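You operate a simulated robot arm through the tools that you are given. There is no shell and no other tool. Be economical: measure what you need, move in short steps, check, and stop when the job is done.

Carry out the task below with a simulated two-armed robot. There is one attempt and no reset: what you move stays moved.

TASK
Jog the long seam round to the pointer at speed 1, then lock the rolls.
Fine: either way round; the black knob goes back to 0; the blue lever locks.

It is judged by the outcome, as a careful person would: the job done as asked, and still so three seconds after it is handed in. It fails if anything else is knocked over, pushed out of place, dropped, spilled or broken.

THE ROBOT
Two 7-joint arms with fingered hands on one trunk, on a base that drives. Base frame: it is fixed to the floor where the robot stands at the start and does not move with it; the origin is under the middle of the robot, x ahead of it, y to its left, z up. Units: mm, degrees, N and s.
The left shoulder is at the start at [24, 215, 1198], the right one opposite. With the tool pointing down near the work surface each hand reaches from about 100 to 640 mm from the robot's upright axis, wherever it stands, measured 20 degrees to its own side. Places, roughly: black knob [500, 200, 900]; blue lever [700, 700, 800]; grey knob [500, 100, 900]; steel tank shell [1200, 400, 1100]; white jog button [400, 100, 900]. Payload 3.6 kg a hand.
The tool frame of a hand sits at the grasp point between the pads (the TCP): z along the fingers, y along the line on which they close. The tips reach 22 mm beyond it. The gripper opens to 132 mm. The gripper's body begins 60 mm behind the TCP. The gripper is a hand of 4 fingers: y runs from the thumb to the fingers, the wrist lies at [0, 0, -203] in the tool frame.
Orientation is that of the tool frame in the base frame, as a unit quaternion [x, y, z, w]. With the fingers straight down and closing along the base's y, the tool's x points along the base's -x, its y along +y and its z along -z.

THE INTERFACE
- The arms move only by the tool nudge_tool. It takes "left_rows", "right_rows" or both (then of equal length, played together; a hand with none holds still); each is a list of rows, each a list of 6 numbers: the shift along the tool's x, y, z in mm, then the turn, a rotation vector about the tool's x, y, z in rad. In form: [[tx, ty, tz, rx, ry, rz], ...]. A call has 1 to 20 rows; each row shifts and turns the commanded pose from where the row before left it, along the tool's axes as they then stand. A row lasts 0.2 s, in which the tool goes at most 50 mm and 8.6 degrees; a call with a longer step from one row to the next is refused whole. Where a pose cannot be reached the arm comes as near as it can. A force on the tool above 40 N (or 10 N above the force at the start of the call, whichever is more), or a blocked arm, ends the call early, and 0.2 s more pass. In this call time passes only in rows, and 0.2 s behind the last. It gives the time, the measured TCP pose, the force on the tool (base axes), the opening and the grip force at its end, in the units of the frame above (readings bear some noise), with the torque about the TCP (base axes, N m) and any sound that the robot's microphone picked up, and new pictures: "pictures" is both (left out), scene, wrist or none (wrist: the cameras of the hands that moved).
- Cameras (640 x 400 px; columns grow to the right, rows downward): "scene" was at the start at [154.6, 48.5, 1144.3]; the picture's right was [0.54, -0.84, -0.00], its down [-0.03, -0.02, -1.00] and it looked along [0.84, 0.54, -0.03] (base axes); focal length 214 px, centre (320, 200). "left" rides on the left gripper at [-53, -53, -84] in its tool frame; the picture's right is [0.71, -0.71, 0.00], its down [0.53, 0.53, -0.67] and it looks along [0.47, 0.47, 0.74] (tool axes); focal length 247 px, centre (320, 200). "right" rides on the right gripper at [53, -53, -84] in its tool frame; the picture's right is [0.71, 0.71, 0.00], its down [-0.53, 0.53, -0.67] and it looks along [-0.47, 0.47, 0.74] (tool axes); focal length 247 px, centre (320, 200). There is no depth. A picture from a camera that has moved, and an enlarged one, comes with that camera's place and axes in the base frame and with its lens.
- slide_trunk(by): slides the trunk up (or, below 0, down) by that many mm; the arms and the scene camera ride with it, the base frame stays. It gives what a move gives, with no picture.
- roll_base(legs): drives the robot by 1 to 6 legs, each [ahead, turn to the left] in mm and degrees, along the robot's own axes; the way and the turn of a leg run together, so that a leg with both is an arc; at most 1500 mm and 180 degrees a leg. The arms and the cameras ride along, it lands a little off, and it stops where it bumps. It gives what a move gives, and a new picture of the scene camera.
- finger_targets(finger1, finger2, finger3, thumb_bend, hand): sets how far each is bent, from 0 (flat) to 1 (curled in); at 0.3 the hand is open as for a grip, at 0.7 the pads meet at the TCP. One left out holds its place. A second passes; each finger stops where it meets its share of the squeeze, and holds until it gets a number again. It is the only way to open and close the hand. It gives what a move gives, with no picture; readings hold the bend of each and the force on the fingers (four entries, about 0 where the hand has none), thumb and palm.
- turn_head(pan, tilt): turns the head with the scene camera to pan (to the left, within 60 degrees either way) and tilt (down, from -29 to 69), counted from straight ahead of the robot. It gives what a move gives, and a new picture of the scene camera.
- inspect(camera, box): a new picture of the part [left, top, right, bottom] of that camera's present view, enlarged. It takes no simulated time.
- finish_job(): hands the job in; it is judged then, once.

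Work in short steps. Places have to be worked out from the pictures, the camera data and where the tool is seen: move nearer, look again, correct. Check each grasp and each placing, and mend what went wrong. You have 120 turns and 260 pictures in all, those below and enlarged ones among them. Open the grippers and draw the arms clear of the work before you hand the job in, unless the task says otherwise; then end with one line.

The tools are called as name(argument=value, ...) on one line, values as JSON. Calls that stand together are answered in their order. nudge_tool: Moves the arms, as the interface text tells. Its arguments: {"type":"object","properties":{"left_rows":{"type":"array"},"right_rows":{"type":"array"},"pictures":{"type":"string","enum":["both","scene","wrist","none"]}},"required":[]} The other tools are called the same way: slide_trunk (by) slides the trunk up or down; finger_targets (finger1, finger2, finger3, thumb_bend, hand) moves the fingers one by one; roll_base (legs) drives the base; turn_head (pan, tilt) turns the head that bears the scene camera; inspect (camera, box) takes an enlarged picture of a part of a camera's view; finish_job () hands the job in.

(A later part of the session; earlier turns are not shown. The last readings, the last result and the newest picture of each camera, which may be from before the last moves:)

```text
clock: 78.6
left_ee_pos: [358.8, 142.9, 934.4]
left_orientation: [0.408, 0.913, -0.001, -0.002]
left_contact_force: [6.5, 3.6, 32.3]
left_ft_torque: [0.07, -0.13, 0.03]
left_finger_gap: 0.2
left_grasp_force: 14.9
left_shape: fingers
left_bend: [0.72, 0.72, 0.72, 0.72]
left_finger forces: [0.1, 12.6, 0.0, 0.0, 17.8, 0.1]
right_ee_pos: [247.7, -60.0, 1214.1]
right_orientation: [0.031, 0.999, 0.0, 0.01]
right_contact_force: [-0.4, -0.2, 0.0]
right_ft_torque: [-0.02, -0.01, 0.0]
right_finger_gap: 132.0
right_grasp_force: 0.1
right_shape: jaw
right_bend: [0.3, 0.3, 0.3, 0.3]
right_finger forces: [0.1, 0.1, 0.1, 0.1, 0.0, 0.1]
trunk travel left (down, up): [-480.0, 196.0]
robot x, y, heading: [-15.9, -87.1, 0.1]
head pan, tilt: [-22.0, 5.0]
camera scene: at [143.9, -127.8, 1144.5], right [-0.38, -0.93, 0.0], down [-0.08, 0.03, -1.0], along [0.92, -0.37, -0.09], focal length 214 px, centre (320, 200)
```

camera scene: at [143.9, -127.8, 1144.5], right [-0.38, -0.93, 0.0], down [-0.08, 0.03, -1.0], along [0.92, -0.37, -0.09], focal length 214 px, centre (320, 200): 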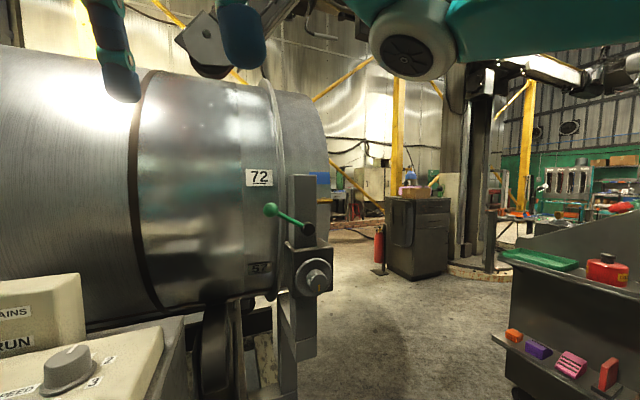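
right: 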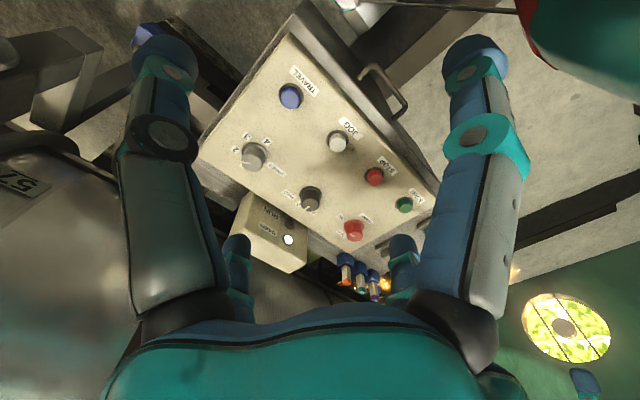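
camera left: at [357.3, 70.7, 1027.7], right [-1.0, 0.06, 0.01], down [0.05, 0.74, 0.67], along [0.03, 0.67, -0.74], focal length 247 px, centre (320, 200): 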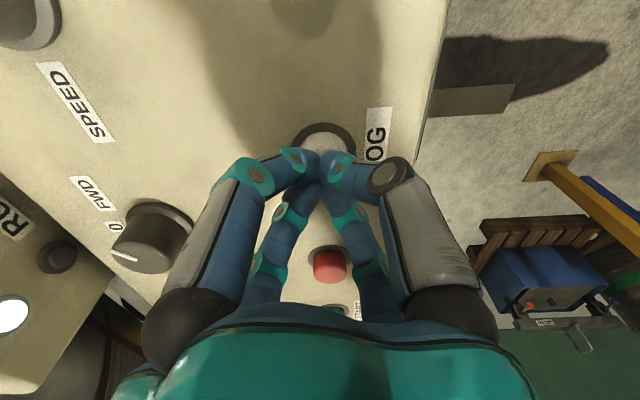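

It turns at roughly 4°/s at the near side downward. I hold on, several seconds at a time.

nudge_tool(left_rows=[[0, 0, 0, 0, 0, 0], [0, 0, 0, 0, 0, 0], [0, 0, 0, 0, 0, 0], [0, 0, 0, 0, 0, 0], [0, 0, 0, 0, 0, 0], [0, 0, 0, 0, 0, 0], [0, 0, 0, 0, 0, 0], [0, 0, 0, 0, 0, 0], [0, 0, 0, 0, 0, 0], [0, 0, 0, 0, 0, 0], [0, 0, 0, 0, 0, 0], [0, 0, 0, 0, 0, 0], [0, 0, 0, 0, 0, 0], [0, 0, 0, 0, 0, 0], [0, 0, 0, 0, 0, 0], [0, 0, 0, 0, 0, 0], [0, 0, 0, 0, 0, 0], [0, 0, 0, 0, 0, 0], [0, 0, 0, 0, 0, 0], [0, 0, 0, 0, 0, 0]], pictures="scene")

nudge_tool(left_rows=[[0, 0, 0, 0, 0, 0], [0, 0, 0, 0, 0, 0], [0, 0, 0, 0, 0, 0], [0, 0, 0, 0, 0, 0], [0, 0, 0, 0, 0, 0], [0, 0, 0, 0, 0, 0], [0, 0, 0, 0, 0, 0], [0, 0, 0, 0, 0, 0], [0, 0, 0, 0, 0, 0], [0, 0, 0, 0, 0, 0], [0, 0, 0, 0, 0, 0], [0, 0, 0, 0, 0, 0], [0, 0, 0, 0, 0, 0], [0, 0, 0, 0, 0, 0], [0, 0, 0, 0, 0, 0], [0, 0, 0, 0, 0, 0], [0, 0, 0, 0, 0, 0], [0, 0, 0, 0, 0, 0], [0, 0, 0, 0, 0, 0], [0, 0, 0, 0, 0, 0]], pictures="scene")

```text
clock: 82.8
left_ee_pos: [359.4, 144.5, 934.5]
left_orientation: [0.408, 0.913, -0.001, -0.001]
left_contact_force: [6.7, 3.4, 32.1]
left_ft_torque: [0.09, -0.16, 0.02]
left_finger_gap: 0.0
left_grasp_force: 15.0
left_shape: fingers
left_bend: [0.72, 0.72, 0.72, 0.72]
left_finger forces: [0.0, 12.6, 0.1, 0.0, 17.6, 0.1]
right_ee_pos: [247.9, -59.7, 1214.0]
right_orientation: [0.031, 0.999, 0.0, 0.01]
right_contact_force: [-0.3, 0.7, -0.7]
right_ft_torque: [-0.03, 0.03, 0.01]
right_finger_gap: 131.9
right_grasp_force: 0.1
right_shape: jaw
right_bend: [0.3, 0.3, 0.3, 0.3]
right_finger forces: [0.0, 0.0, 0.0, 0.0, 0.1, 0.0]
trunk travel left (down, up): [-480.0, 196.0]
robot x, y, heading: [-16.9, -93.6, -0.2]
head pan, tilt: [-22.0, 5.0]
camera scene: at [143.9, -127.8, 1144.5], right [-0.38, -0.93, 0.0], down [-0.08, 0.03, -1.0], along [0.92, -0.37, -0.09], focal length 214 px, centre (320, 200)
```

scene: 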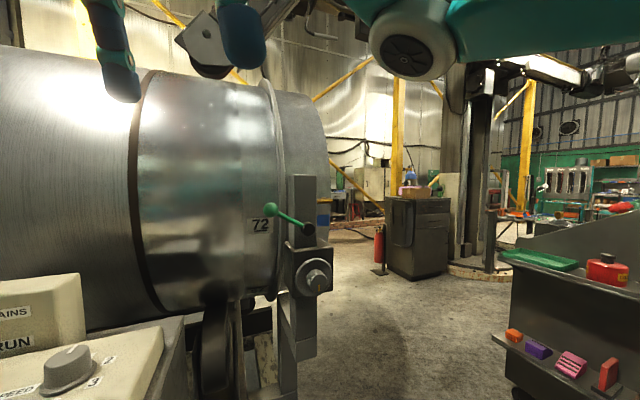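

```text
clock: 87.0
left_ee_pos: [359.2, 144.7, 933.6]
left_orientation: [0.409, 0.913, 0.0, 0.0]
left_contact_force: [6.6, 4.2, 32.5]
left_ft_torque: [0.06, -0.15, 0.01]
left_finger_gap: 0.0
left_grasp_force: 15.1
left_shape: fingers
left_bend: [0.72, 0.72, 0.72, 0.72]
left_finger forces: [0.0, 12.6, 0.1, 0.0, 17.7, 0.0]
right_ee_pos: [247.1, -60.7, 1215.2]
right_orientation: [0.03, 0.999, 0.0, 0.01]
right_contact_force: [-0.5, 0.4, 0.4]
right_ft_torque: [-0.01, -0.04, 0.01]
right_finger_gap: 131.8
right_grasp_force: 0.1
right_shape: jaw
right_bend: [0.3, 0.3, 0.3, 0.3]
right_finger forces: [0.0, 0.0, 0.0, 0.0, 0.0, 0.0]
trunk travel left (down, up): [-480.0, 196.0]
robot x, y, heading: [-17.6, -90.4, -0.3]
head pan, tilt: [-22.0, 5.0]
camera scene: at [143.9, -127.8, 1144.5], right [-0.38, -0.93, 0.0], down [-0.08, 0.03, -1.0], along [0.92, -0.37, -0.09], focal length 214 px, centre (320, 200)
```

scene: 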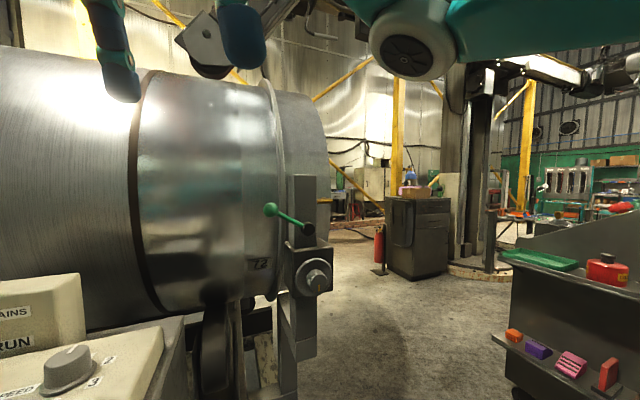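

No seam yet. I keep holding.

nudge_tool(left_rows=[[0, 0, 0, 0, 0, 0], [0, 0, 0, 0, 0, 0], [0, 0, 0, 0, 0, 0], [0, 0, 0, 0, 0, 0], [0, 0, 0, 0, 0, 0], [0, 0, 0, 0, 0, 0], [0, 0, 0, 0, 0, 0], [0, 0, 0, 0, 0, 0], [0, 0, 0, 0, 0, 0], [0, 0, 0, 0, 0, 0], [0, 0, 0, 0, 0, 0], [0, 0, 0, 0, 0, 0], [0, 0, 0, 0, 0, 0], [0, 0, 0, 0, 0, 0], [0, 0, 0, 0, 0, 0], [0, 0, 0, 0, 0, 0], [0, 0, 0, 0, 0, 0], [0, 0, 0, 0, 0, 0], [0, 0, 0, 0, 0, 0], [0, 0, 0, 0, 0, 0]], pictures="scene")

nudge_tool(left_rows=[[0, 0, 0, 0, 0, 0], [0, 0, 0, 0, 0, 0], [0, 0, 0, 0, 0, 0], [0, 0, 0, 0, 0, 0], [0, 0, 0, 0, 0, 0], [0, 0, 0, 0, 0, 0], [0, 0, 0, 0, 0, 0], [0, 0, 0, 0, 0, 0], [0, 0, 0, 0, 0, 0], [0, 0, 0, 0, 0, 0], [0, 0, 0, 0, 0, 0], [0, 0, 0, 0, 0, 0], [0, 0, 0, 0, 0, 0], [0, 0, 0, 0, 0, 0], [0, 0, 0, 0, 0, 0], [0, 0, 0, 0, 0, 0], [0, 0, 0, 0, 0, 0], [0, 0, 0, 0, 0, 0], [0, 0, 0, 0, 0, 0], [0, 0, 0, 0, 0, 0]], pictures="scene")

```text
clock: 91.2
left_ee_pos: [359.0, 142.9, 933.5]
left_orientation: [0.409, 0.913, -0.001, -0.001]
left_contact_force: [6.7, 3.8, 31.4]
left_ft_torque: [0.08, -0.18, 0.06]
left_finger_gap: 0.1
left_grasp_force: 15.0
left_shape: fingers
left_bend: [0.72, 0.72, 0.72, 0.72]
left_finger forces: [0.1, 12.5, 0.0, 0.0, 17.7, 0.0]
right_ee_pos: [247.3, -59.3, 1214.7]
right_orientation: [0.031, 0.999, -0.001, 0.009]
right_contact_force: [-0.7, -0.2, -0.2]
right_ft_torque: [0.0, -0.03, 0.0]
right_finger_gap: 132.0
right_grasp_force: 0.0
right_shape: jaw
right_bend: [0.3, 0.3, 0.3, 0.3]
right_finger forces: [0.1, 0.0, 0.0, 0.0, 0.0, 0.0]
trunk travel left (down, up): [-480.0, 196.0]
robot x, y, heading: [-17.8, -93.5, 0.2]
head pan, tilt: [-22.0, 5.0]
camera scene: at [143.9, -127.8, 1144.5], right [-0.38, -0.93, 0.0], down [-0.08, 0.03, -1.0], along [0.92, -0.37, -0.09], focal length 214 px, centre (320, 200)
```

scene: 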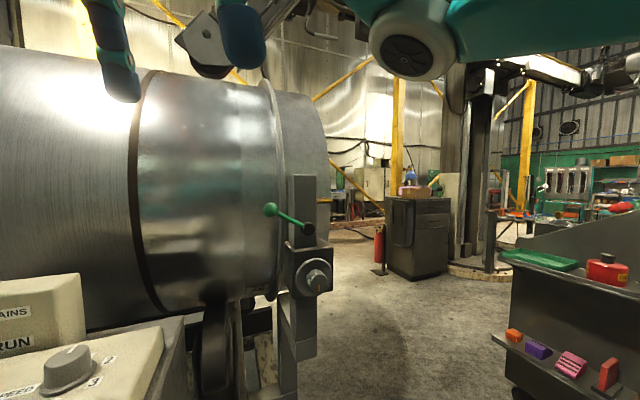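

```text
clock: 95.4
left_ee_pos: [359.3, 143.6, 933.2]
left_orientation: [0.409, 0.913, 0.0, -0.001]
left_contact_force: [7.0, 3.1, 31.8]
left_ft_torque: [0.1, -0.18, 0.01]
left_finger_gap: 0.0
left_grasp_force: 15.2
left_shape: fingers
left_bend: [0.72, 0.72, 0.72, 0.72]
left_finger forces: [0.0, 12.5, 0.1, 0.0, 17.7, 0.1]
right_ee_pos: [248.2, -60.2, 1214.2]
right_orientation: [0.031, 0.999, 0.0, 0.009]
right_contact_force: [-0.1, 0.2, -0.6]
right_ft_torque: [0.01, -0.03, 0.02]
right_finger_gap: 132.2
right_grasp_force: 0.2
right_shape: jaw
right_bend: [0.3, 0.3, 0.3, 0.3]
right_finger forces: [0.0, 0.0, 0.1, 0.1, 0.1, 0.0]
trunk travel left (down, up): [-480.0, 196.0]
robot x, y, heading: [-18.3, -89.7, 0.0]
head pan, tilt: [-22.0, 5.0]
camera scene: at [143.9, -127.8, 1144.5], right [-0.38, -0.93, 0.0], down [-0.08, 0.03, -1.0], along [0.92, -0.37, -0.09], focal length 214 px, centre (320, 200)
```

scene: 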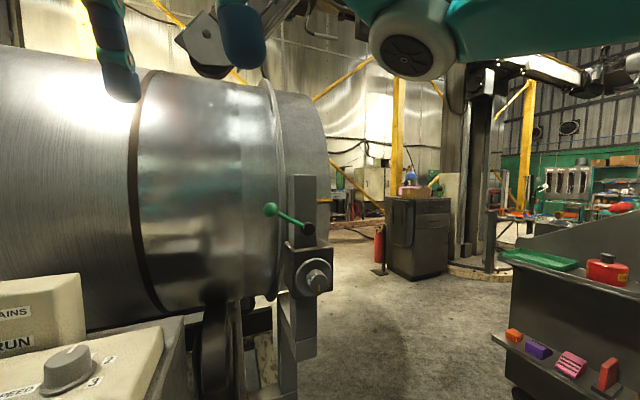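

Still no seam. I keep holding and zoom in for faint lines.

nudge_tool(left_rows=[[0, 0, 0, 0, 0, 0], [0, 0, 0, 0, 0, 0], [0, 0, 0, 0, 0, 0], [0, 0, 0, 0, 0, 0], [0, 0, 0, 0, 0, 0], [0, 0, 0, 0, 0, 0], [0, 0, 0, 0, 0, 0], [0, 0, 0, 0, 0, 0], [0, 0, 0, 0, 0, 0], [0, 0, 0, 0, 0, 0], [0, 0, 0, 0, 0, 0], [0, 0, 0, 0, 0, 0], [0, 0, 0, 0, 0, 0], [0, 0, 0, 0, 0, 0], [0, 0, 0, 0, 0, 0], [0, 0, 0, 0, 0, 0], [0, 0, 0, 0, 0, 0], [0, 0, 0, 0, 0, 0], [0, 0, 0, 0, 0, 0], [0, 0, 0, 0, 0, 0]], pictures="none")

inspect(camera="scene", box=[0, 40, 360, 310])

nudge_tool(left_rows=[[0, 0, 0, 0, 0, 0], [0, 0, 0, 0, 0, 0], [0, 0, 0, 0, 0, 0], [0, 0, 0, 0, 0, 0], [0, 0, 0, 0, 0, 0], [0, 0, 0, 0, 0, 0], [0, 0, 0, 0, 0, 0], [0, 0, 0, 0, 0, 0], [0, 0, 0, 0, 0, 0], [0, 0, 0, 0, 0, 0], [0, 0, 0, 0, 0, 0], [0, 0, 0, 0, 0, 0], [0, 0, 0, 0, 0, 0], [0, 0, 0, 0, 0, 0], [0, 0, 0, 0, 0, 0], [0, 0, 0, 0, 0, 0], [0, 0, 0, 0, 0, 0], [0, 0, 0, 0, 0, 0], [0, 0, 0, 0, 0, 0], [0, 0, 0, 0, 0, 0]], pictures="none")

inspect(camera="scene", box=[0, 40, 360, 310])

```text
clock: 99.6
left_ee_pos: [358.5, 144.1, 933.4]
left_orientation: [0.409, 0.913, 0.0, -0.001]
left_contact_force: [7.5, 3.4, 31.7]
left_ft_torque: [0.07, -0.15, 0.06]
left_finger_gap: 0.1
left_grasp_force: 15.1
left_shape: fingers
left_bend: [0.72, 0.72, 0.72, 0.72]
left_finger forces: [0.0, 12.6, 0.0, 0.0, 17.7, 0.1]
right_ee_pos: [247.7, -61.2, 1214.6]
right_orientation: [0.03, 0.999, 0.0, 0.01]
right_contact_force: [-0.2, -0.1, 0.3]
right_ft_torque: [0.01, -0.01, -0.03]
right_finger_gap: 132.1
right_grasp_force: 0.1
right_shape: jaw
right_bend: [0.3, 0.3, 0.3, 0.3]
right_finger forces: [0.0, 0.0, 0.0, 0.0, 0.0, 0.0]
trunk travel left (down, up): [-480.0, 196.0]
robot x, y, heading: [-20.5, -91.8, -0.1]
head pan, tilt: [-22.0, 5.0]
```

```text
1.48 times, centred on (180, 175) of scene
camera zoom: at [143.8, -127.8, 1144.5], right [-0.38, -0.93, 0.0], down [-0.08, 0.03, -1.0], along [0.92, -0.37, -0.09], focal length 318 px, centre (527, 237)
```

zoom: 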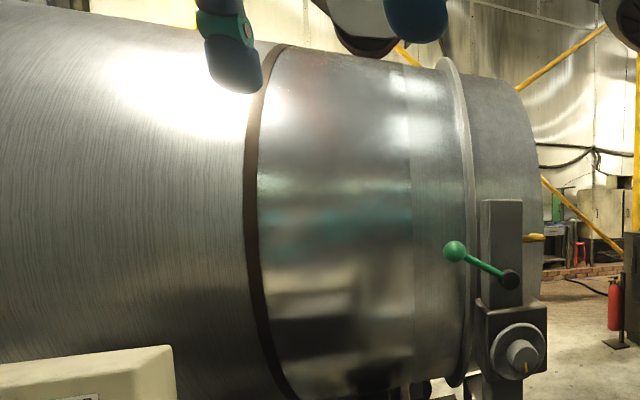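

```text
clock: 103.8
left_ee_pos: [359.0, 144.1, 933.7]
left_orientation: [0.408, 0.913, 0.0, 0.0]
left_contact_force: [8.2, 2.8, 31.4]
left_ft_torque: [0.03, -0.15, 0.01]
left_finger_gap: 0.0
left_grasp_force: 14.7
left_shape: fingers
left_bend: [0.72, 0.72, 0.72, 0.72]
left_finger forces: [0.0, 12.5, 0.1, 0.1, 17.8, 0.0]
right_ee_pos: [247.7, -60.6, 1214.3]
right_orientation: [0.031, 0.999, 0.0, 0.009]
right_contact_force: [0.5, -1.3, -0.1]
right_ft_torque: [0.0, 0.0, -0.02]
right_finger_gap: 132.2
right_grasp_force: 0.0
right_shape: jaw
right_bend: [0.3, 0.3, 0.3, 0.3]
right_finger forces: [0.0, 0.1, 0.0, 0.1, 0.0, 0.0]
trunk travel left (down, up): [-480.0, 196.0]
robot x, y, heading: [-16.6, -92.6, -0.0]
head pan, tilt: [-22.0, 5.0]
```

```text
1.48 times, centred on (180, 175) of scene
camera zoom: at [143.9, -127.8, 1144.5], right [-0.38, -0.93, 0.0], down [-0.08, 0.03, -1.0], along [0.92, -0.37, -0.09], focal length 318 px, centre (527, 237)
```

zoom: 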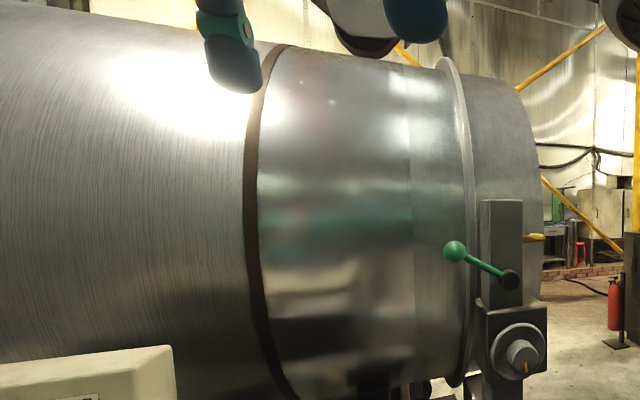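

The texture keeps moving. I continue.

nudge_tool(left_rows=[[0, 0, 0, 0, 0, 0], [0, 0, 0, 0, 0, 0], [0, 0, 0, 0, 0, 0], [0, 0, 0, 0, 0, 0], [0, 0, 0, 0, 0, 0], [0, 0, 0, 0, 0, 0], [0, 0, 0, 0, 0, 0], [0, 0, 0, 0, 0, 0], [0, 0, 0, 0, 0, 0], [0, 0, 0, 0, 0, 0], [0, 0, 0, 0, 0, 0], [0, 0, 0, 0, 0, 0], [0, 0, 0, 0, 0, 0], [0, 0, 0, 0, 0, 0], [0, 0, 0, 0, 0, 0], [0, 0, 0, 0, 0, 0], [0, 0, 0, 0, 0, 0], [0, 0, 0, 0, 0, 0], [0, 0, 0, 0, 0, 0], [0, 0, 0, 0, 0, 0]], pictures="none")

inspect(camera="scene", box=[0, 40, 360, 310])

nudge_tool(left_rows=[[0, 0, 0, 0, 0, 0], [0, 0, 0, 0, 0, 0], [0, 0, 0, 0, 0, 0], [0, 0, 0, 0, 0, 0], [0, 0, 0, 0, 0, 0], [0, 0, 0, 0, 0, 0], [0, 0, 0, 0, 0, 0], [0, 0, 0, 0, 0, 0], [0, 0, 0, 0, 0, 0], [0, 0, 0, 0, 0, 0], [0, 0, 0, 0, 0, 0], [0, 0, 0, 0, 0, 0], [0, 0, 0, 0, 0, 0], [0, 0, 0, 0, 0, 0], [0, 0, 0, 0, 0, 0], [0, 0, 0, 0, 0, 0], [0, 0, 0, 0, 0, 0], [0, 0, 0, 0, 0, 0], [0, 0, 0, 0, 0, 0], [0, 0, 0, 0, 0, 0]], pictures="none")

inspect(camera="scene", box=[0, 40, 360, 310])

```text
clock: 108.0
left_ee_pos: [358.7, 144.1, 933.0]
left_orientation: [0.409, 0.913, 0.0, -0.001]
left_contact_force: [7.2, 3.2, 32.0]
left_ft_torque: [0.08, -0.16, 0.03]
left_finger_gap: 0.2
left_grasp_force: 14.6
left_shape: fingers
left_bend: [0.72, 0.72, 0.72, 0.72]
left_finger forces: [0.0, 12.5, 0.1, 0.0, 17.7, 0.0]
right_ee_pos: [248.5, -60.0, 1214.6]
right_orientation: [0.03, 1.0, 0.0, 0.009]
right_contact_force: [-0.1, -0.6, 0.8]
right_ft_torque: [0.0, -0.03, -0.01]
right_finger_gap: 132.3
right_grasp_force: 0.0
right_shape: jaw
right_bend: [0.3, 0.3, 0.3, 0.3]
right_finger forces: [0.1, 0.0, 0.0, 0.0, 0.0, 0.0]
trunk travel left (down, up): [-480.0, 196.0]
robot x, y, heading: [-19.8, -86.9, -0.3]
head pan, tilt: [-22.0, 5.0]
```

```text
1.48 times, centred on (180, 175) of scene
camera zoom: at [143.8, -127.8, 1144.5], right [-0.38, -0.93, 0.0], down [-0.08, 0.03, -1.0], along [0.92, -0.37, -0.09], focal length 318 px, centre (527, 237)
```

zoom: 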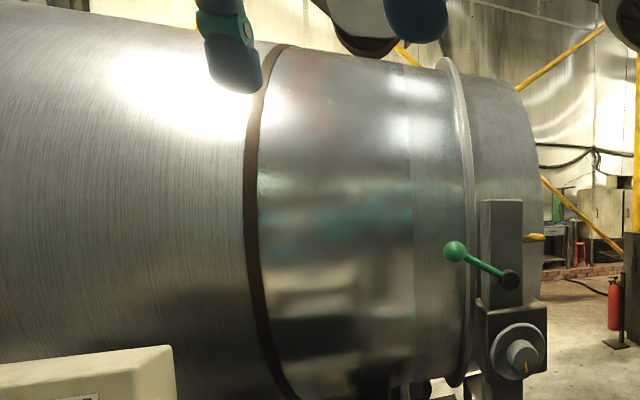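

```text
clock: 112.2
left_ee_pos: [358.5, 144.3, 934.2]
left_orientation: [0.409, 0.913, 0.0, -0.001]
left_contact_force: [6.6, 1.5, 31.5]
left_ft_torque: [0.04, -0.16, 0.02]
left_finger_gap: 0.0
left_grasp_force: 15.0
left_shape: fingers
left_bend: [0.72, 0.72, 0.72, 0.72]
left_finger forces: [0.0, 12.5, 0.0, 0.0, 17.8, 0.1]
right_ee_pos: [248.1, -59.5, 1215.2]
right_orientation: [0.031, 0.999, -0.001, 0.009]
right_contact_force: [0.1, 1.1, -0.2]
right_ft_torque: [0.0, 0.01, 0.03]
right_finger_gap: 132.0
right_grasp_force: 0.1
right_shape: jaw
right_bend: [0.3, 0.3, 0.3, 0.3]
right_finger forces: [0.0, 0.0, 0.0, 0.1, 0.0, 0.1]
trunk travel left (down, up): [-480.0, 196.0]
robot x, y, heading: [-15.8, -94.0, -0.2]
head pan, tilt: [-22.0, 5.0]
```

```text
1.48 times, centred on (180, 175) of scene
camera zoom: at [143.8, -127.8, 1144.5], right [-0.38, -0.93, 0.0], down [-0.08, 0.03, -1.0], along [0.92, -0.37, -0.09], focal length 318 px, centre (527, 237)
```

zoom: 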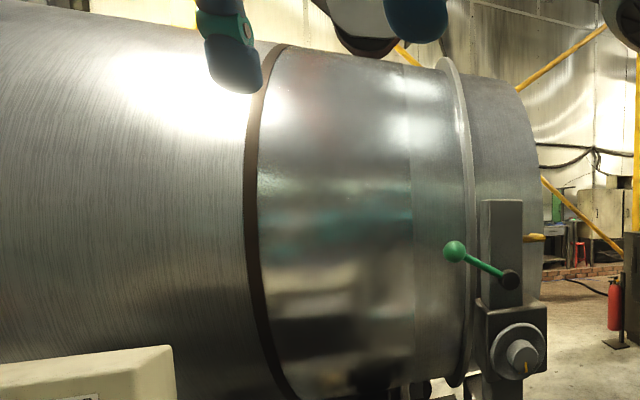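

Still nothing; I go on holding the button.

nudge_tool(left_rows=[[0, 0, 0, 0, 0, 0], [0, 0, 0, 0, 0, 0], [0, 0, 0, 0, 0, 0], [0, 0, 0, 0, 0, 0], [0, 0, 0, 0, 0, 0], [0, 0, 0, 0, 0, 0], [0, 0, 0, 0, 0, 0], [0, 0, 0, 0, 0, 0], [0, 0, 0, 0, 0, 0], [0, 0, 0, 0, 0, 0], [0, 0, 0, 0, 0, 0], [0, 0, 0, 0, 0, 0], [0, 0, 0, 0, 0, 0], [0, 0, 0, 0, 0, 0], [0, 0, 0, 0, 0, 0], [0, 0, 0, 0, 0, 0], [0, 0, 0, 0, 0, 0], [0, 0, 0, 0, 0, 0], [0, 0, 0, 0, 0, 0], [0, 0, 0, 0, 0, 0]], pictures="none")

inspect(camera="scene", box=[0, 40, 360, 310])

nudge_tool(left_rows=[[0, 0, 0, 0, 0, 0], [0, 0, 0, 0, 0, 0], [0, 0, 0, 0, 0, 0], [0, 0, 0, 0, 0, 0], [0, 0, 0, 0, 0, 0], [0, 0, 0, 0, 0, 0], [0, 0, 0, 0, 0, 0], [0, 0, 0, 0, 0, 0], [0, 0, 0, 0, 0, 0], [0, 0, 0, 0, 0, 0], [0, 0, 0, 0, 0, 0], [0, 0, 0, 0, 0, 0], [0, 0, 0, 0, 0, 0], [0, 0, 0, 0, 0, 0], [0, 0, 0, 0, 0, 0], [0, 0, 0, 0, 0, 0], [0, 0, 0, 0, 0, 0], [0, 0, 0, 0, 0, 0], [0, 0, 0, 0, 0, 0], [0, 0, 0, 0, 0, 0]], pictures="none")

inspect(camera="scene", box=[0, 40, 360, 310])

```text
clock: 116.4
left_ee_pos: [359.0, 143.3, 933.6]
left_orientation: [0.408, 0.913, 0.0, -0.002]
left_contact_force: [5.5, 2.5, 31.6]
left_ft_torque: [0.09, -0.16, 0.01]
left_finger_gap: 0.0
left_grasp_force: 15.0
left_shape: fingers
left_bend: [0.72, 0.72, 0.72, 0.72]
left_finger forces: [0.0, 12.5, 0.1, 0.0, 17.8, 0.0]
right_ee_pos: [248.6, -61.1, 1214.4]
right_orientation: [0.031, 0.999, -0.001, 0.01]
right_contact_force: [0.5, 0.0, 0.3]
right_ft_torque: [0.02, 0.0, 0.01]
right_finger_gap: 131.8
right_grasp_force: 0.0
right_shape: jaw
right_bend: [0.3, 0.3, 0.3, 0.3]
right_finger forces: [0.0, 0.0, 0.1, 0.0, 0.0, 0.0]
trunk travel left (down, up): [-480.0, 196.0]
robot x, y, heading: [-17.2, -93.3, -0.0]
head pan, tilt: [-22.0, 5.0]
```

```text
1.48 times, centred on (180, 175) of scene
camera zoom: at [143.8, -127.8, 1144.5], right [-0.38, -0.93, 0.0], down [-0.08, 0.03, -1.0], along [0.92, -0.37, -0.09], focal length 318 px, centre (527, 237)
```

zoom: 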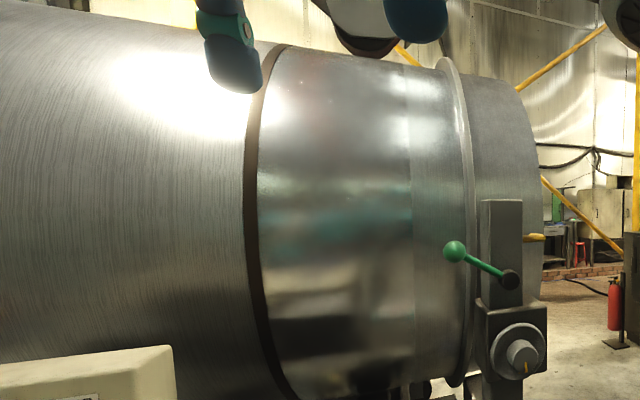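

```text
clock: 120.6
left_ee_pos: [359.5, 143.5, 933.8]
left_orientation: [0.408, 0.913, 0.0, -0.001]
left_contact_force: [7.1, 3.2, 30.4]
left_ft_torque: [0.06, -0.15, 0.01]
left_finger_gap: 0.0
left_grasp_force: 15.1
left_shape: fingers
left_bend: [0.72, 0.72, 0.72, 0.72]
left_finger forces: [0.0, 12.4, 0.0, 0.0, 17.9, 0.1]
right_ee_pos: [247.6, -60.4, 1214.3]
right_orientation: [0.03, 0.999, -0.001, 0.01]
right_contact_force: [0.3, -0.5, 0.7]
right_ft_torque: [0.01, 0.01, -0.01]
right_finger_gap: 132.1
right_grasp_force: 0.1
right_shape: jaw
right_bend: [0.3, 0.3, 0.3, 0.3]
right_finger forces: [0.1, 0.0, 0.0, 0.1, 0.0, 0.1]
trunk travel left (down, up): [-480.0, 196.0]
robot x, y, heading: [-18.4, -93.6, 0.0]
head pan, tilt: [-22.0, 5.0]
```

```text
1.48 times, centred on (180, 175) of scene
camera zoom: at [143.8, -127.8, 1144.5], right [-0.38, -0.93, 0.0], down [-0.08, 0.03, -1.0], along [0.92, -0.37, -0.09], focal length 318 px, centre (527, 237)
```

zoom: 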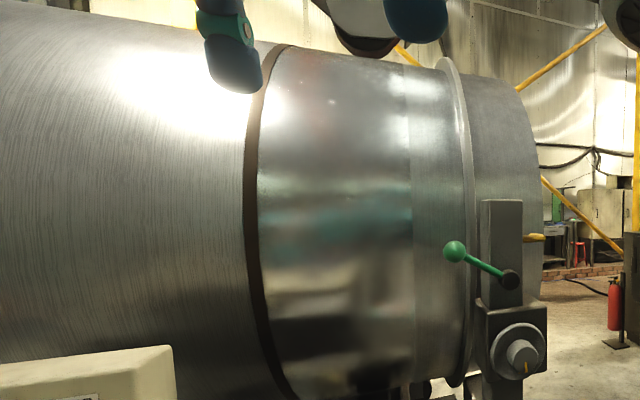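

About half a turn done. I continue.

nudge_tool(left_rows=[[0, 0, 0, 0, 0, 0], [0, 0, 0, 0, 0, 0], [0, 0, 0, 0, 0, 0], [0, 0, 0, 0, 0, 0], [0, 0, 0, 0, 0, 0], [0, 0, 0, 0, 0, 0], [0, 0, 0, 0, 0, 0], [0, 0, 0, 0, 0, 0], [0, 0, 0, 0, 0, 0], [0, 0, 0, 0, 0, 0], [0, 0, 0, 0, 0, 0], [0, 0, 0, 0, 0, 0], [0, 0, 0, 0, 0, 0], [0, 0, 0, 0, 0, 0], [0, 0, 0, 0, 0, 0], [0, 0, 0, 0, 0, 0], [0, 0, 0, 0, 0, 0], [0, 0, 0, 0, 0, 0], [0, 0, 0, 0, 0, 0], [0, 0, 0, 0, 0, 0]], pictures="none")

nudge_tool(left_rows=[[0, 0, 0, 0, 0, 0], [0, 0, 0, 0, 0, 0], [0, 0, 0, 0, 0, 0], [0, 0, 0, 0, 0, 0], [0, 0, 0, 0, 0, 0], [0, 0, 0, 0, 0, 0], [0, 0, 0, 0, 0, 0], [0, 0, 0, 0, 0, 0], [0, 0, 0, 0, 0, 0], [0, 0, 0, 0, 0, 0]], pictures="none")

inspect(camera="scene", box=[0, 40, 360, 310])

```text
clock: 124.8
left_ee_pos: [359.7, 143.8, 934.7]
left_orientation: [0.409, 0.912, -0.001, -0.001]
left_contact_force: [5.8, 4.0, 31.6]
left_ft_torque: [0.06, -0.14, 0.04]
left_finger_gap: 0.0
left_grasp_force: 14.4
left_shape: fingers
left_bend: [0.72, 0.72, 0.72, 0.72]
left_finger forces: [0.1, 12.4, 0.1, 0.0, 17.7, 0.1]
right_ee_pos: [247.1, -59.6, 1214.1]
right_orientation: [0.031, 0.999, 0.0, 0.01]
right_contact_force: [0.3, 0.6, 0.5]
right_ft_torque: [0.0, 0.0, 0.01]
right_finger_gap: 132.0
right_grasp_force: 0.0
right_shape: jaw
right_bend: [0.3, 0.3, 0.3, 0.3]
right_finger forces: [0.0, 0.0, 0.0, 0.0, 0.2, 0.1]
trunk travel left (down, up): [-480.0, 196.0]
robot x, y, heading: [-19.0, -91.3, 0.2]
head pan, tilt: [-22.0, 5.0]
```

```text
clock: 127.0
left_ee_pos: [359.4, 144.1, 934.4]
left_orientation: [0.408, 0.913, -0.001, -0.001]
left_contact_force: [8.4, 2.8, 31.8]
left_ft_torque: [0.09, -0.14, 0.01]
left_finger_gap: 0.0
left_grasp_force: 15.3
left_shape: fingers
left_bend: [0.72, 0.72, 0.72, 0.72]
left_finger forces: [0.0, 12.3, 0.0, 0.0, 17.8, 0.0]
right_ee_pos: [247.0, -59.4, 1215.6]
right_orientation: [0.031, 0.999, 0.0, 0.01]
right_contact_force: [0.0, -1.0, 0.0]
right_ft_torque: [0.04, -0.03, 0.02]
right_finger_gap: 131.9
right_grasp_force: 0.0
right_shape: jaw
right_bend: [0.3, 0.3, 0.3, 0.3]
right_finger forces: [0.0, 0.0, 0.0, 0.1, 0.0, 0.0]
trunk travel left (down, up): [-480.0, 196.0]
robot x, y, heading: [-19.5, -90.3, -0.0]
head pan, tilt: [-22.0, 5.0]
```

```text
1.48 times, centred on (180, 175) of scene
camera zoom: at [143.8, -127.8, 1144.5], right [-0.38, -0.93, 0.0], down [-0.08, 0.03, -1.0], along [0.92, -0.37, -0.09], focal length 318 px, centre (527, 237)
```

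zoom: 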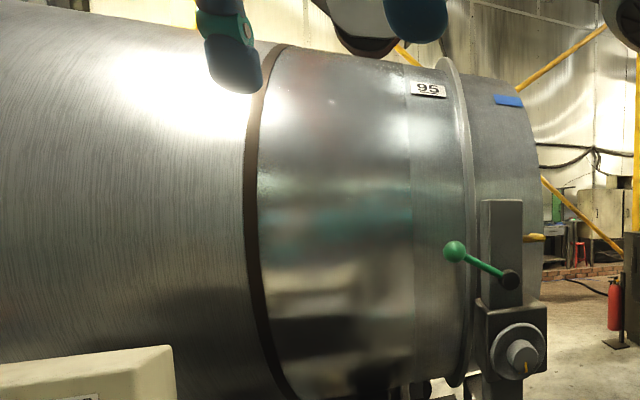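

A plate "95" and another blue tape appear. I continue in shorter holds with a close look.

nudge_tool(left_rows=[[0, 0, 0, 0, 0, 0], [0, 0, 0, 0, 0, 0], [0, 0, 0, 0, 0, 0], [0, 0, 0, 0, 0, 0], [0, 0, 0, 0, 0, 0], [0, 0, 0, 0, 0, 0], [0, 0, 0, 0, 0, 0], [0, 0, 0, 0, 0, 0], [0, 0, 0, 0, 0, 0], [0, 0, 0, 0, 0, 0], [0, 0, 0, 0, 0, 0], [0, 0, 0, 0, 0, 0], [0, 0, 0, 0, 0, 0], [0, 0, 0, 0, 0, 0], [0, 0, 0, 0, 0, 0]], pictures="none")

inspect(camera="scene", box=[100, 60, 360, 260])

```text
clock: 130.2
left_ee_pos: [357.7, 145.1, 934.0]
left_orientation: [0.409, 0.913, -0.001, -0.001]
left_contact_force: [7.4, 3.4, 31.9]
left_ft_torque: [0.05, -0.16, 0.0]
left_finger_gap: 0.0
left_grasp_force: 15.5
left_shape: fingers
left_bend: [0.72, 0.72, 0.72, 0.72]
left_finger forces: [0.1, 12.5, 0.0, 0.1, 17.8, 0.0]
right_ee_pos: [248.1, -60.3, 1214.2]
right_orientation: [0.031, 0.999, -0.002, 0.009]
right_contact_force: [-0.5, 0.2, 0.1]
right_ft_torque: [0.0, 0.02, 0.01]
right_finger_gap: 131.9
right_grasp_force: 0.2
right_shape: jaw
right_bend: [0.3, 0.3, 0.3, 0.3]
right_finger forces: [0.1, 0.1, 0.0, 0.1, 0.1, 0.0]
trunk travel left (down, up): [-480.0, 196.0]
robot x, y, heading: [-21.0, -90.8, -0.1]
head pan, tilt: [-22.0, 5.0]
```

```text
2.00 times, centred on (230, 160) of scene
camera zoom: at [143.8, -127.8, 1144.5], right [-0.38, -0.93, 0.0], down [-0.08, 0.03, -1.0], along [0.92, -0.37, -0.09], focal length 429 px, centre (500, 280)
```

zoom: 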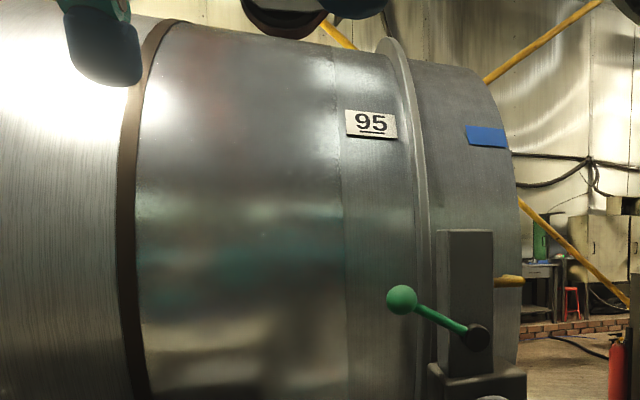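

No seam here yet. I continue.

nudge_tool(left_rows=[[0, 0, 0, 0, 0, 0], [0, 0, 0, 0, 0, 0], [0, 0, 0, 0, 0, 0], [0, 0, 0, 0, 0, 0], [0, 0, 0, 0, 0, 0], [0, 0, 0, 0, 0, 0], [0, 0, 0, 0, 0, 0], [0, 0, 0, 0, 0, 0], [0, 0, 0, 0, 0, 0], [0, 0, 0, 0, 0, 0], [0, 0, 0, 0, 0, 0], [0, 0, 0, 0, 0, 0], [0, 0, 0, 0, 0, 0], [0, 0, 0, 0, 0, 0], [0, 0, 0, 0, 0, 0], [0, 0, 0, 0, 0, 0], [0, 0, 0, 0, 0, 0], [0, 0, 0, 0, 0, 0], [0, 0, 0, 0, 0, 0], [0, 0, 0, 0, 0, 0]], pictures="scene")

nudge_tool(left_rows=[[0, 0, 0, 0, 0, 0], [0, 0, 0, 0, 0, 0], [0, 0, 0, 0, 0, 0], [0, 0, 0, 0, 0, 0], [0, 0, 0, 0, 0, 0], [0, 0, 0, 0, 0, 0], [0, 0, 0, 0, 0, 0], [0, 0, 0, 0, 0, 0], [0, 0, 0, 0, 0, 0], [0, 0, 0, 0, 0, 0], [0, 0, 0, 0, 0, 0], [0, 0, 0, 0, 0, 0], [0, 0, 0, 0, 0, 0], [0, 0, 0, 0, 0, 0], [0, 0, 0, 0, 0, 0]], pictures="none")

inspect(camera="scene", box=[0, 40, 360, 310])

```text
clock: 134.4
left_ee_pos: [358.8, 143.8, 933.7]
left_orientation: [0.408, 0.913, -0.001, -0.001]
left_contact_force: [7.4, 3.8, 31.6]
left_ft_torque: [0.03, -0.15, 0.02]
left_finger_gap: 0.0
left_grasp_force: 14.8
left_shape: fingers
left_bend: [0.72, 0.72, 0.72, 0.72]
left_finger forces: [0.1, 12.3, 0.0, 0.1, 17.8, 0.0]
right_ee_pos: [247.9, -59.9, 1214.5]
right_orientation: [0.031, 0.999, 0.0, 0.01]
right_contact_force: [0.4, -0.1, 0.6]
right_ft_torque: [0.03, 0.01, 0.0]
right_finger_gap: 132.0
right_grasp_force: 0.0
right_shape: jaw
right_bend: [0.3, 0.3, 0.3, 0.3]
right_finger forces: [0.1, 0.1, 0.1, 0.1, 0.0, 0.0]
trunk travel left (down, up): [-480.0, 196.0]
robot x, y, heading: [-19.5, -90.5, -0.1]
head pan, tilt: [-22.0, 5.0]
camera scene: at [143.8, -127.8, 1144.5], right [-0.38, -0.93, 0.0], down [-0.08, 0.03, -1.0], along [0.92, -0.37, -0.09], focal length 214 px, centre (320, 200)
```

scene: 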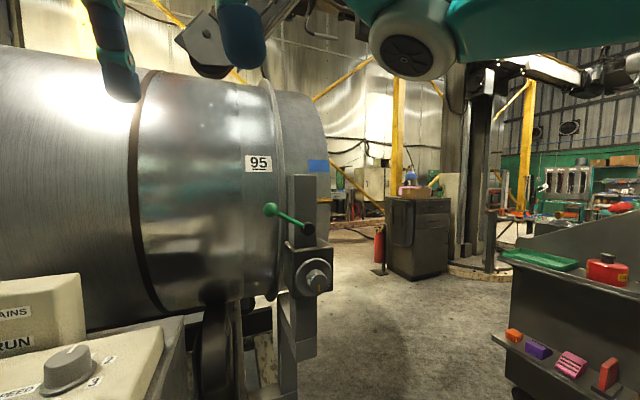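

```text
clock: 137.6
left_ee_pos: [360.3, 144.0, 934.0]
left_orientation: [0.409, 0.913, 0.0, -0.001]
left_contact_force: [7.0, 2.6, 30.7]
left_ft_torque: [0.08, -0.18, -0.01]
left_finger_gap: 0.0
left_grasp_force: 14.9
left_shape: fingers
left_bend: [0.72, 0.72, 0.72, 0.72]
left_finger forces: [0.1, 12.4, 0.0, 0.1, 17.8, 0.0]
right_ee_pos: [247.8, -59.7, 1215.1]
right_orientation: [0.031, 0.999, 0.0, 0.009]
right_contact_force: [-0.1, -0.1, -0.6]
right_ft_torque: [-0.03, -0.01, 0.04]
right_finger_gap: 131.7
right_grasp_force: 0.2
right_shape: jaw
right_bend: [0.3, 0.3, 0.3, 0.3]
right_finger forces: [0.0, 0.0, 0.0, 0.0, 0.0, 0.0]
trunk travel left (down, up): [-480.0, 196.0]
robot x, y, heading: [-16.4, -94.4, -0.0]
head pan, tilt: [-22.0, 5.0]
```

```text
1.48 times, centred on (180, 175) of scene
camera zoom: at [143.8, -127.8, 1144.5], right [-0.38, -0.93, 0.0], down [-0.08, 0.03, -1.0], along [0.92, -0.37, -0.09], focal length 318 px, centre (527, 237)
```

zoom: 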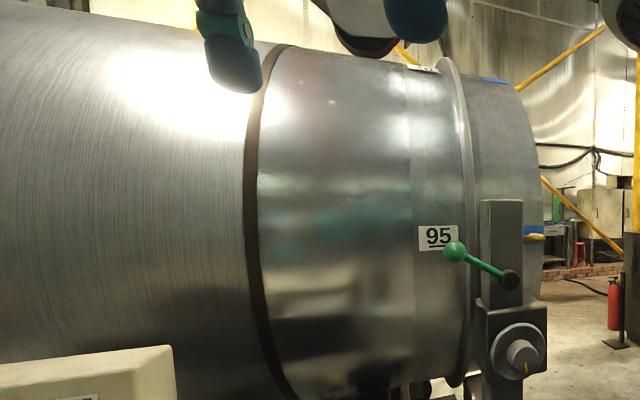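

Another plate and tape come over the top. I continue.

nudge_tool(left_rows=[[0, 0, 0, 0, 0, 0], [0, 0, 0, 0, 0, 0], [0, 0, 0, 0, 0, 0], [0, 0, 0, 0, 0, 0], [0, 0, 0, 0, 0, 0], [0, 0, 0, 0, 0, 0], [0, 0, 0, 0, 0, 0], [0, 0, 0, 0, 0, 0], [0, 0, 0, 0, 0, 0], [0, 0, 0, 0, 0, 0], [0, 0, 0, 0, 0, 0], [0, 0, 0, 0, 0, 0], [0, 0, 0, 0, 0, 0], [0, 0, 0, 0, 0, 0], [0, 0, 0, 0, 0, 0], [0, 0, 0, 0, 0, 0], [0, 0, 0, 0, 0, 0], [0, 0, 0, 0, 0, 0], [0, 0, 0, 0, 0, 0], [0, 0, 0, 0, 0, 0]], pictures="none")

inspect(camera="scene", box=[0, 40, 360, 310])

```text
clock: 141.8
left_ee_pos: [359.6, 144.2, 933.4]
left_orientation: [0.408, 0.913, 0.0, -0.002]
left_contact_force: [6.6, 3.6, 30.7]
left_ft_torque: [0.04, -0.15, 0.04]
left_finger_gap: 0.0
left_grasp_force: 14.8
left_shape: fingers
left_bend: [0.72, 0.72, 0.72, 0.72]
left_finger forces: [0.0, 12.3, 0.0, 0.1, 17.8, 0.0]
right_ee_pos: [246.7, -60.1, 1213.9]
right_orientation: [0.031, 0.999, 0.0, 0.01]
right_contact_force: [1.4, 1.1, -0.8]
right_ft_torque: [-0.02, 0.05, 0.04]
right_finger_gap: 131.9
right_grasp_force: 0.0
right_shape: jaw
right_bend: [0.3, 0.3, 0.3, 0.3]
right_finger forces: [0.0, 0.0, 0.0, 0.0, 0.0, 0.1]
trunk travel left (down, up): [-480.0, 196.0]
robot x, y, heading: [-18.1, -87.8, 0.2]
head pan, tilt: [-22.0, 5.0]
```

```text
1.48 times, centred on (180, 175) of scene
camera zoom: at [143.8, -127.8, 1144.5], right [-0.38, -0.93, 0.0], down [-0.08, 0.03, -1.0], along [0.92, -0.37, -0.09], focal length 318 px, centre (527, 237)
```

zoom: 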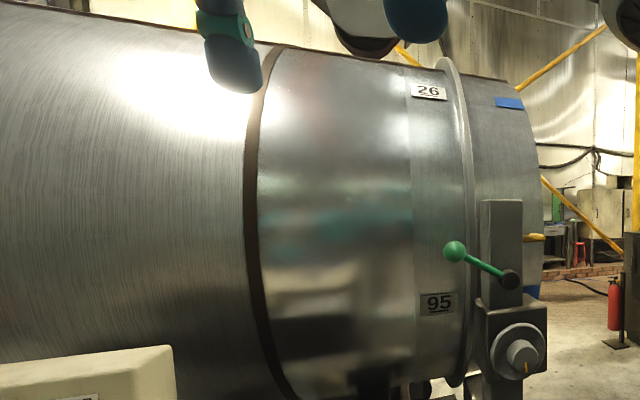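

A dark line shows along the top silhouette: the long seam is coming over. I hold further and watch.

nudge_tool(left_rows=[[0, 0, 0, 0, 0, 0], [0, 0, 0, 0, 0, 0], [0, 0, 0, 0, 0, 0], [0, 0, 0, 0, 0, 0], [0, 0, 0, 0, 0, 0], [0, 0, 0, 0, 0, 0], [0, 0, 0, 0, 0, 0], [0, 0, 0, 0, 0, 0], [0, 0, 0, 0, 0, 0], [0, 0, 0, 0, 0, 0], [0, 0, 0, 0, 0, 0], [0, 0, 0, 0, 0, 0], [0, 0, 0, 0, 0, 0], [0, 0, 0, 0, 0, 0], [0, 0, 0, 0, 0, 0], [0, 0, 0, 0, 0, 0], [0, 0, 0, 0, 0, 0], [0, 0, 0, 0, 0, 0], [0, 0, 0, 0, 0, 0], [0, 0, 0, 0, 0, 0]], pictures="none")

inspect(camera="scene", box=[0, 40, 360, 310])

```text
clock: 146.0
left_ee_pos: [359.1, 144.3, 934.1]
left_orientation: [0.409, 0.913, 0.0, -0.001]
left_contact_force: [6.3, 3.2, 31.2]
left_ft_torque: [0.07, -0.12, 0.03]
left_finger_gap: 0.0
left_grasp_force: 15.2
left_shape: fingers
left_bend: [0.72, 0.72, 0.72, 0.72]
left_finger forces: [0.0, 12.5, 0.0, 0.1, 17.8, 0.0]
right_ee_pos: [247.6, -58.4, 1214.4]
right_orientation: [0.03, 0.999, 0.0, 0.01]
right_contact_force: [-0.8, 0.2, -0.8]
right_ft_torque: [0.0, -0.01, -0.01]
right_finger_gap: 131.9
right_grasp_force: 0.2
right_shape: jaw
right_bend: [0.3, 0.3, 0.3, 0.3]
right_finger forces: [0.0, 0.1, 0.0, 0.1, 0.0, 0.0]
trunk travel left (down, up): [-480.0, 196.0]
robot x, y, heading: [-19.4, -88.7, 0.0]
head pan, tilt: [-22.0, 5.0]
```

```text
1.48 times, centred on (180, 175) of scene
camera zoom: at [143.8, -127.8, 1144.5], right [-0.38, -0.93, 0.0], down [-0.08, 0.03, -1.0], along [0.92, -0.37, -0.09], focal length 318 px, centre (527, 237)
```

zoom: 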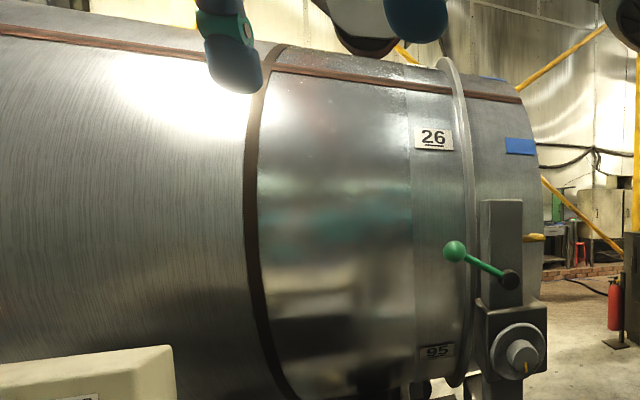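

The long seam is in sight; by the tapes' timing it needs about 11 s more. I hold ~8.4 s then check.

nudge_tool(left_rows=[[0, 0, 0, 0, 0, 0], [0, 0, 0, 0, 0, 0], [0, 0, 0, 0, 0, 0], [0, 0, 0, 0, 0, 0], [0, 0, 0, 0, 0, 0], [0, 0, 0, 0, 0, 0], [0, 0, 0, 0, 0, 0], [0, 0, 0, 0, 0, 0], [0, 0, 0, 0, 0, 0], [0, 0, 0, 0, 0, 0], [0, 0, 0, 0, 0, 0], [0, 0, 0, 0, 0, 0], [0, 0, 0, 0, 0, 0], [0, 0, 0, 0, 0, 0], [0, 0, 0, 0, 0, 0], [0, 0, 0, 0, 0, 0], [0, 0, 0, 0, 0, 0], [0, 0, 0, 0, 0, 0], [0, 0, 0, 0, 0, 0], [0, 0, 0, 0, 0, 0]], pictures="none")

nudge_tool(left_rows=[[0, 0, 0, 0, 0, 0], [0, 0, 0, 0, 0, 0], [0, 0, 0, 0, 0, 0], [0, 0, 0, 0, 0, 0], [0, 0, 0, 0, 0, 0], [0, 0, 0, 0, 0, 0], [0, 0, 0, 0, 0, 0], [0, 0, 0, 0, 0, 0], [0, 0, 0, 0, 0, 0], [0, 0, 0, 0, 0, 0], [0, 0, 0, 0, 0, 0], [0, 0, 0, 0, 0, 0], [0, 0, 0, 0, 0, 0], [0, 0, 0, 0, 0, 0], [0, 0, 0, 0, 0, 0], [0, 0, 0, 0, 0, 0], [0, 0, 0, 0, 0, 0], [0, 0, 0, 0, 0, 0], [0, 0, 0, 0, 0, 0]], pictures="none")

inspect(camera="scene", box=[220, 120, 380, 260])

```text
clock: 150.2
left_ee_pos: [358.0, 144.8, 934.9]
left_orientation: [0.408, 0.913, -0.001, -0.001]
left_contact_force: [6.9, 2.9, 31.4]
left_ft_torque: [0.05, -0.16, 0.02]
left_finger_gap: 0.2
left_grasp_force: 15.3
left_shape: fingers
left_bend: [0.72, 0.72, 0.72, 0.72]
left_finger forces: [0.1, 12.4, 0.1, 0.0, 17.9, 0.0]
right_ee_pos: [249.2, -60.2, 1214.2]
right_orientation: [0.031, 0.999, 0.0, 0.009]
right_contact_force: [0.3, 0.2, 0.2]
right_ft_torque: [0.01, -0.02, -0.01]
right_finger_gap: 131.9
right_grasp_force: 0.1
right_shape: jaw
right_bend: [0.3, 0.3, 0.3, 0.3]
right_finger forces: [0.0, 0.0, 0.0, 0.0, 0.0, 0.0]
trunk travel left (down, up): [-480.0, 196.0]
robot x, y, heading: [-19.8, -92.2, -0.1]
head pan, tilt: [-22.0, 5.0]
```

```text
clock: 154.2
left_ee_pos: [358.4, 145.0, 934.6]
left_orientation: [0.408, 0.913, -0.001, -0.001]
left_contact_force: [7.0, 3.0, 31.4]
left_ft_torque: [0.03, -0.14, 0.03]
left_finger_gap: 0.0
left_grasp_force: 15.5
left_shape: fingers
left_bend: [0.72, 0.72, 0.72, 0.72]
left_finger forces: [0.0, 12.4, 0.0, 0.0, 17.8, 0.0]
right_ee_pos: [248.4, -59.5, 1215.2]
right_orientation: [0.03, 0.999, 0.0, 0.01]
right_contact_force: [0.1, 0.5, -0.6]
right_ft_torque: [0.03, 0.01, 0.03]
right_finger_gap: 131.9
right_grasp_force: 0.1
right_shape: jaw
right_bend: [0.3, 0.3, 0.3, 0.3]
right_finger forces: [0.1, 0.0, 0.0, 0.0, 0.1, 0.0]
trunk travel left (down, up): [-480.0, 196.0]
robot x, y, heading: [-14.5, -91.2, 0.1]
head pan, tilt: [-22.0, 5.0]
```

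```text
2.86 times, centred on (300, 190) of scene
camera zoom: at [143.8, -127.8, 1144.5], right [-0.38, -0.93, 0.0], down [-0.08, 0.03, -1.0], along [0.92, -0.37, -0.09], focal length 613 px, centre (377, 229)
```

zoom: 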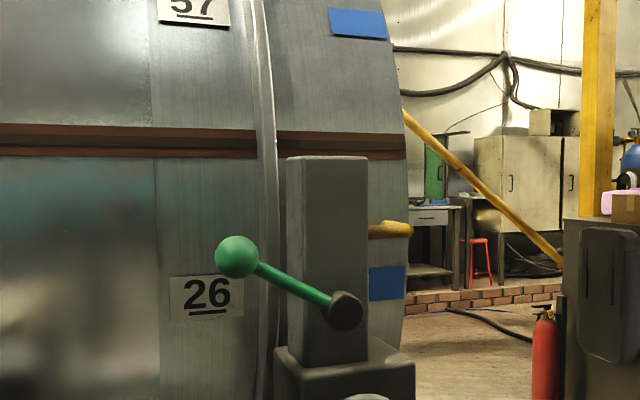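

The seam is ~29 px above the pointer, about 2.5 s. I hold 2.2 s and check before release.

nudge_tool(left_rows=[[0, 0, 0, 0, 0, 0], [0, 0, 0, 0, 0, 0], [0, 0, 0, 0, 0, 0], [0, 0, 0, 0, 0, 0], [0, 0, 0, 0, 0, 0], [0, 0, 0, 0, 0, 0], [0, 0, 0, 0, 0, 0], [0, 0, 0, 0, 0, 0], [0, 0, 0, 0, 0, 0], [0, 0, 0, 0, 0, 0]], pictures="none")

inspect(camera="scene", box=[220, 120, 380, 260])

```text
clock: 156.4
left_ee_pos: [358.2, 144.4, 933.1]
left_orientation: [0.408, 0.913, -0.001, -0.002]
left_contact_force: [6.7, 3.5, 31.1]
left_ft_torque: [0.07, -0.17, 0.02]
left_finger_gap: 0.0
left_grasp_force: 15.8
left_shape: fingers
left_bend: [0.72, 0.72, 0.72, 0.72]
left_finger forces: [0.0, 12.4, 0.0, 0.1, 17.8, 0.0]
right_ee_pos: [248.6, -61.2, 1213.9]
right_orientation: [0.03, 0.999, 0.001, 0.01]
right_contact_force: [0.5, 0.6, 0.8]
right_ft_torque: [-0.01, -0.02, -0.03]
right_finger_gap: 132.2
right_grasp_force: 0.1
right_shape: jaw
right_bend: [0.3, 0.3, 0.3, 0.3]
right_finger forces: [0.0, 0.0, 0.0, 0.0, 0.0, 0.0]
trunk travel left (down, up): [-480.0, 196.0]
robot x, y, heading: [-19.1, -94.6, -0.2]
head pan, tilt: [-22.0, 5.0]
```

```text
2.86 times, centred on (300, 190) of scene
camera zoom: at [143.8, -127.8, 1144.5], right [-0.38, -0.93, 0.0], down [-0.08, 0.03, -1.0], along [0.92, -0.37, -0.09], focal length 613 px, centre (377, 229)
```

zoom: 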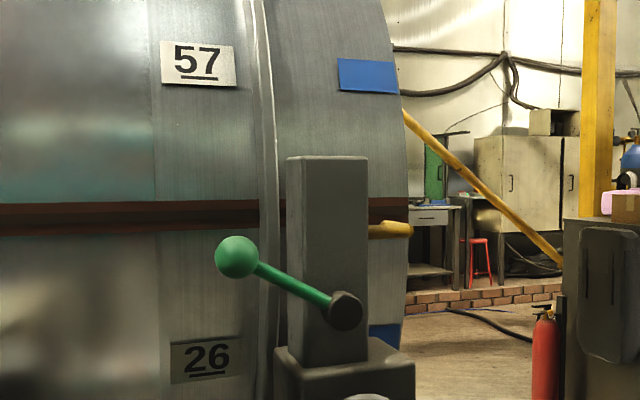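

Very close. I take one tight zoom to measure the remaining offset (no time passes).

inspect(camera="scene", box=[300, 170, 340, 225])

```text
7.27 times, centred on (320, 198) of scene
camera zoom: at [143.8, -127.8, 1144.5], right [-0.38, -0.93, 0.0], down [-0.08, 0.03, -1.0], along [0.92, -0.37, -0.09], focal length 1560 px, centre (320, 218)
```

zoom: 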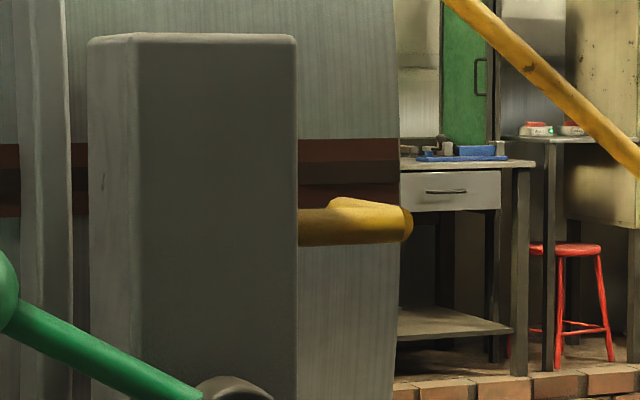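

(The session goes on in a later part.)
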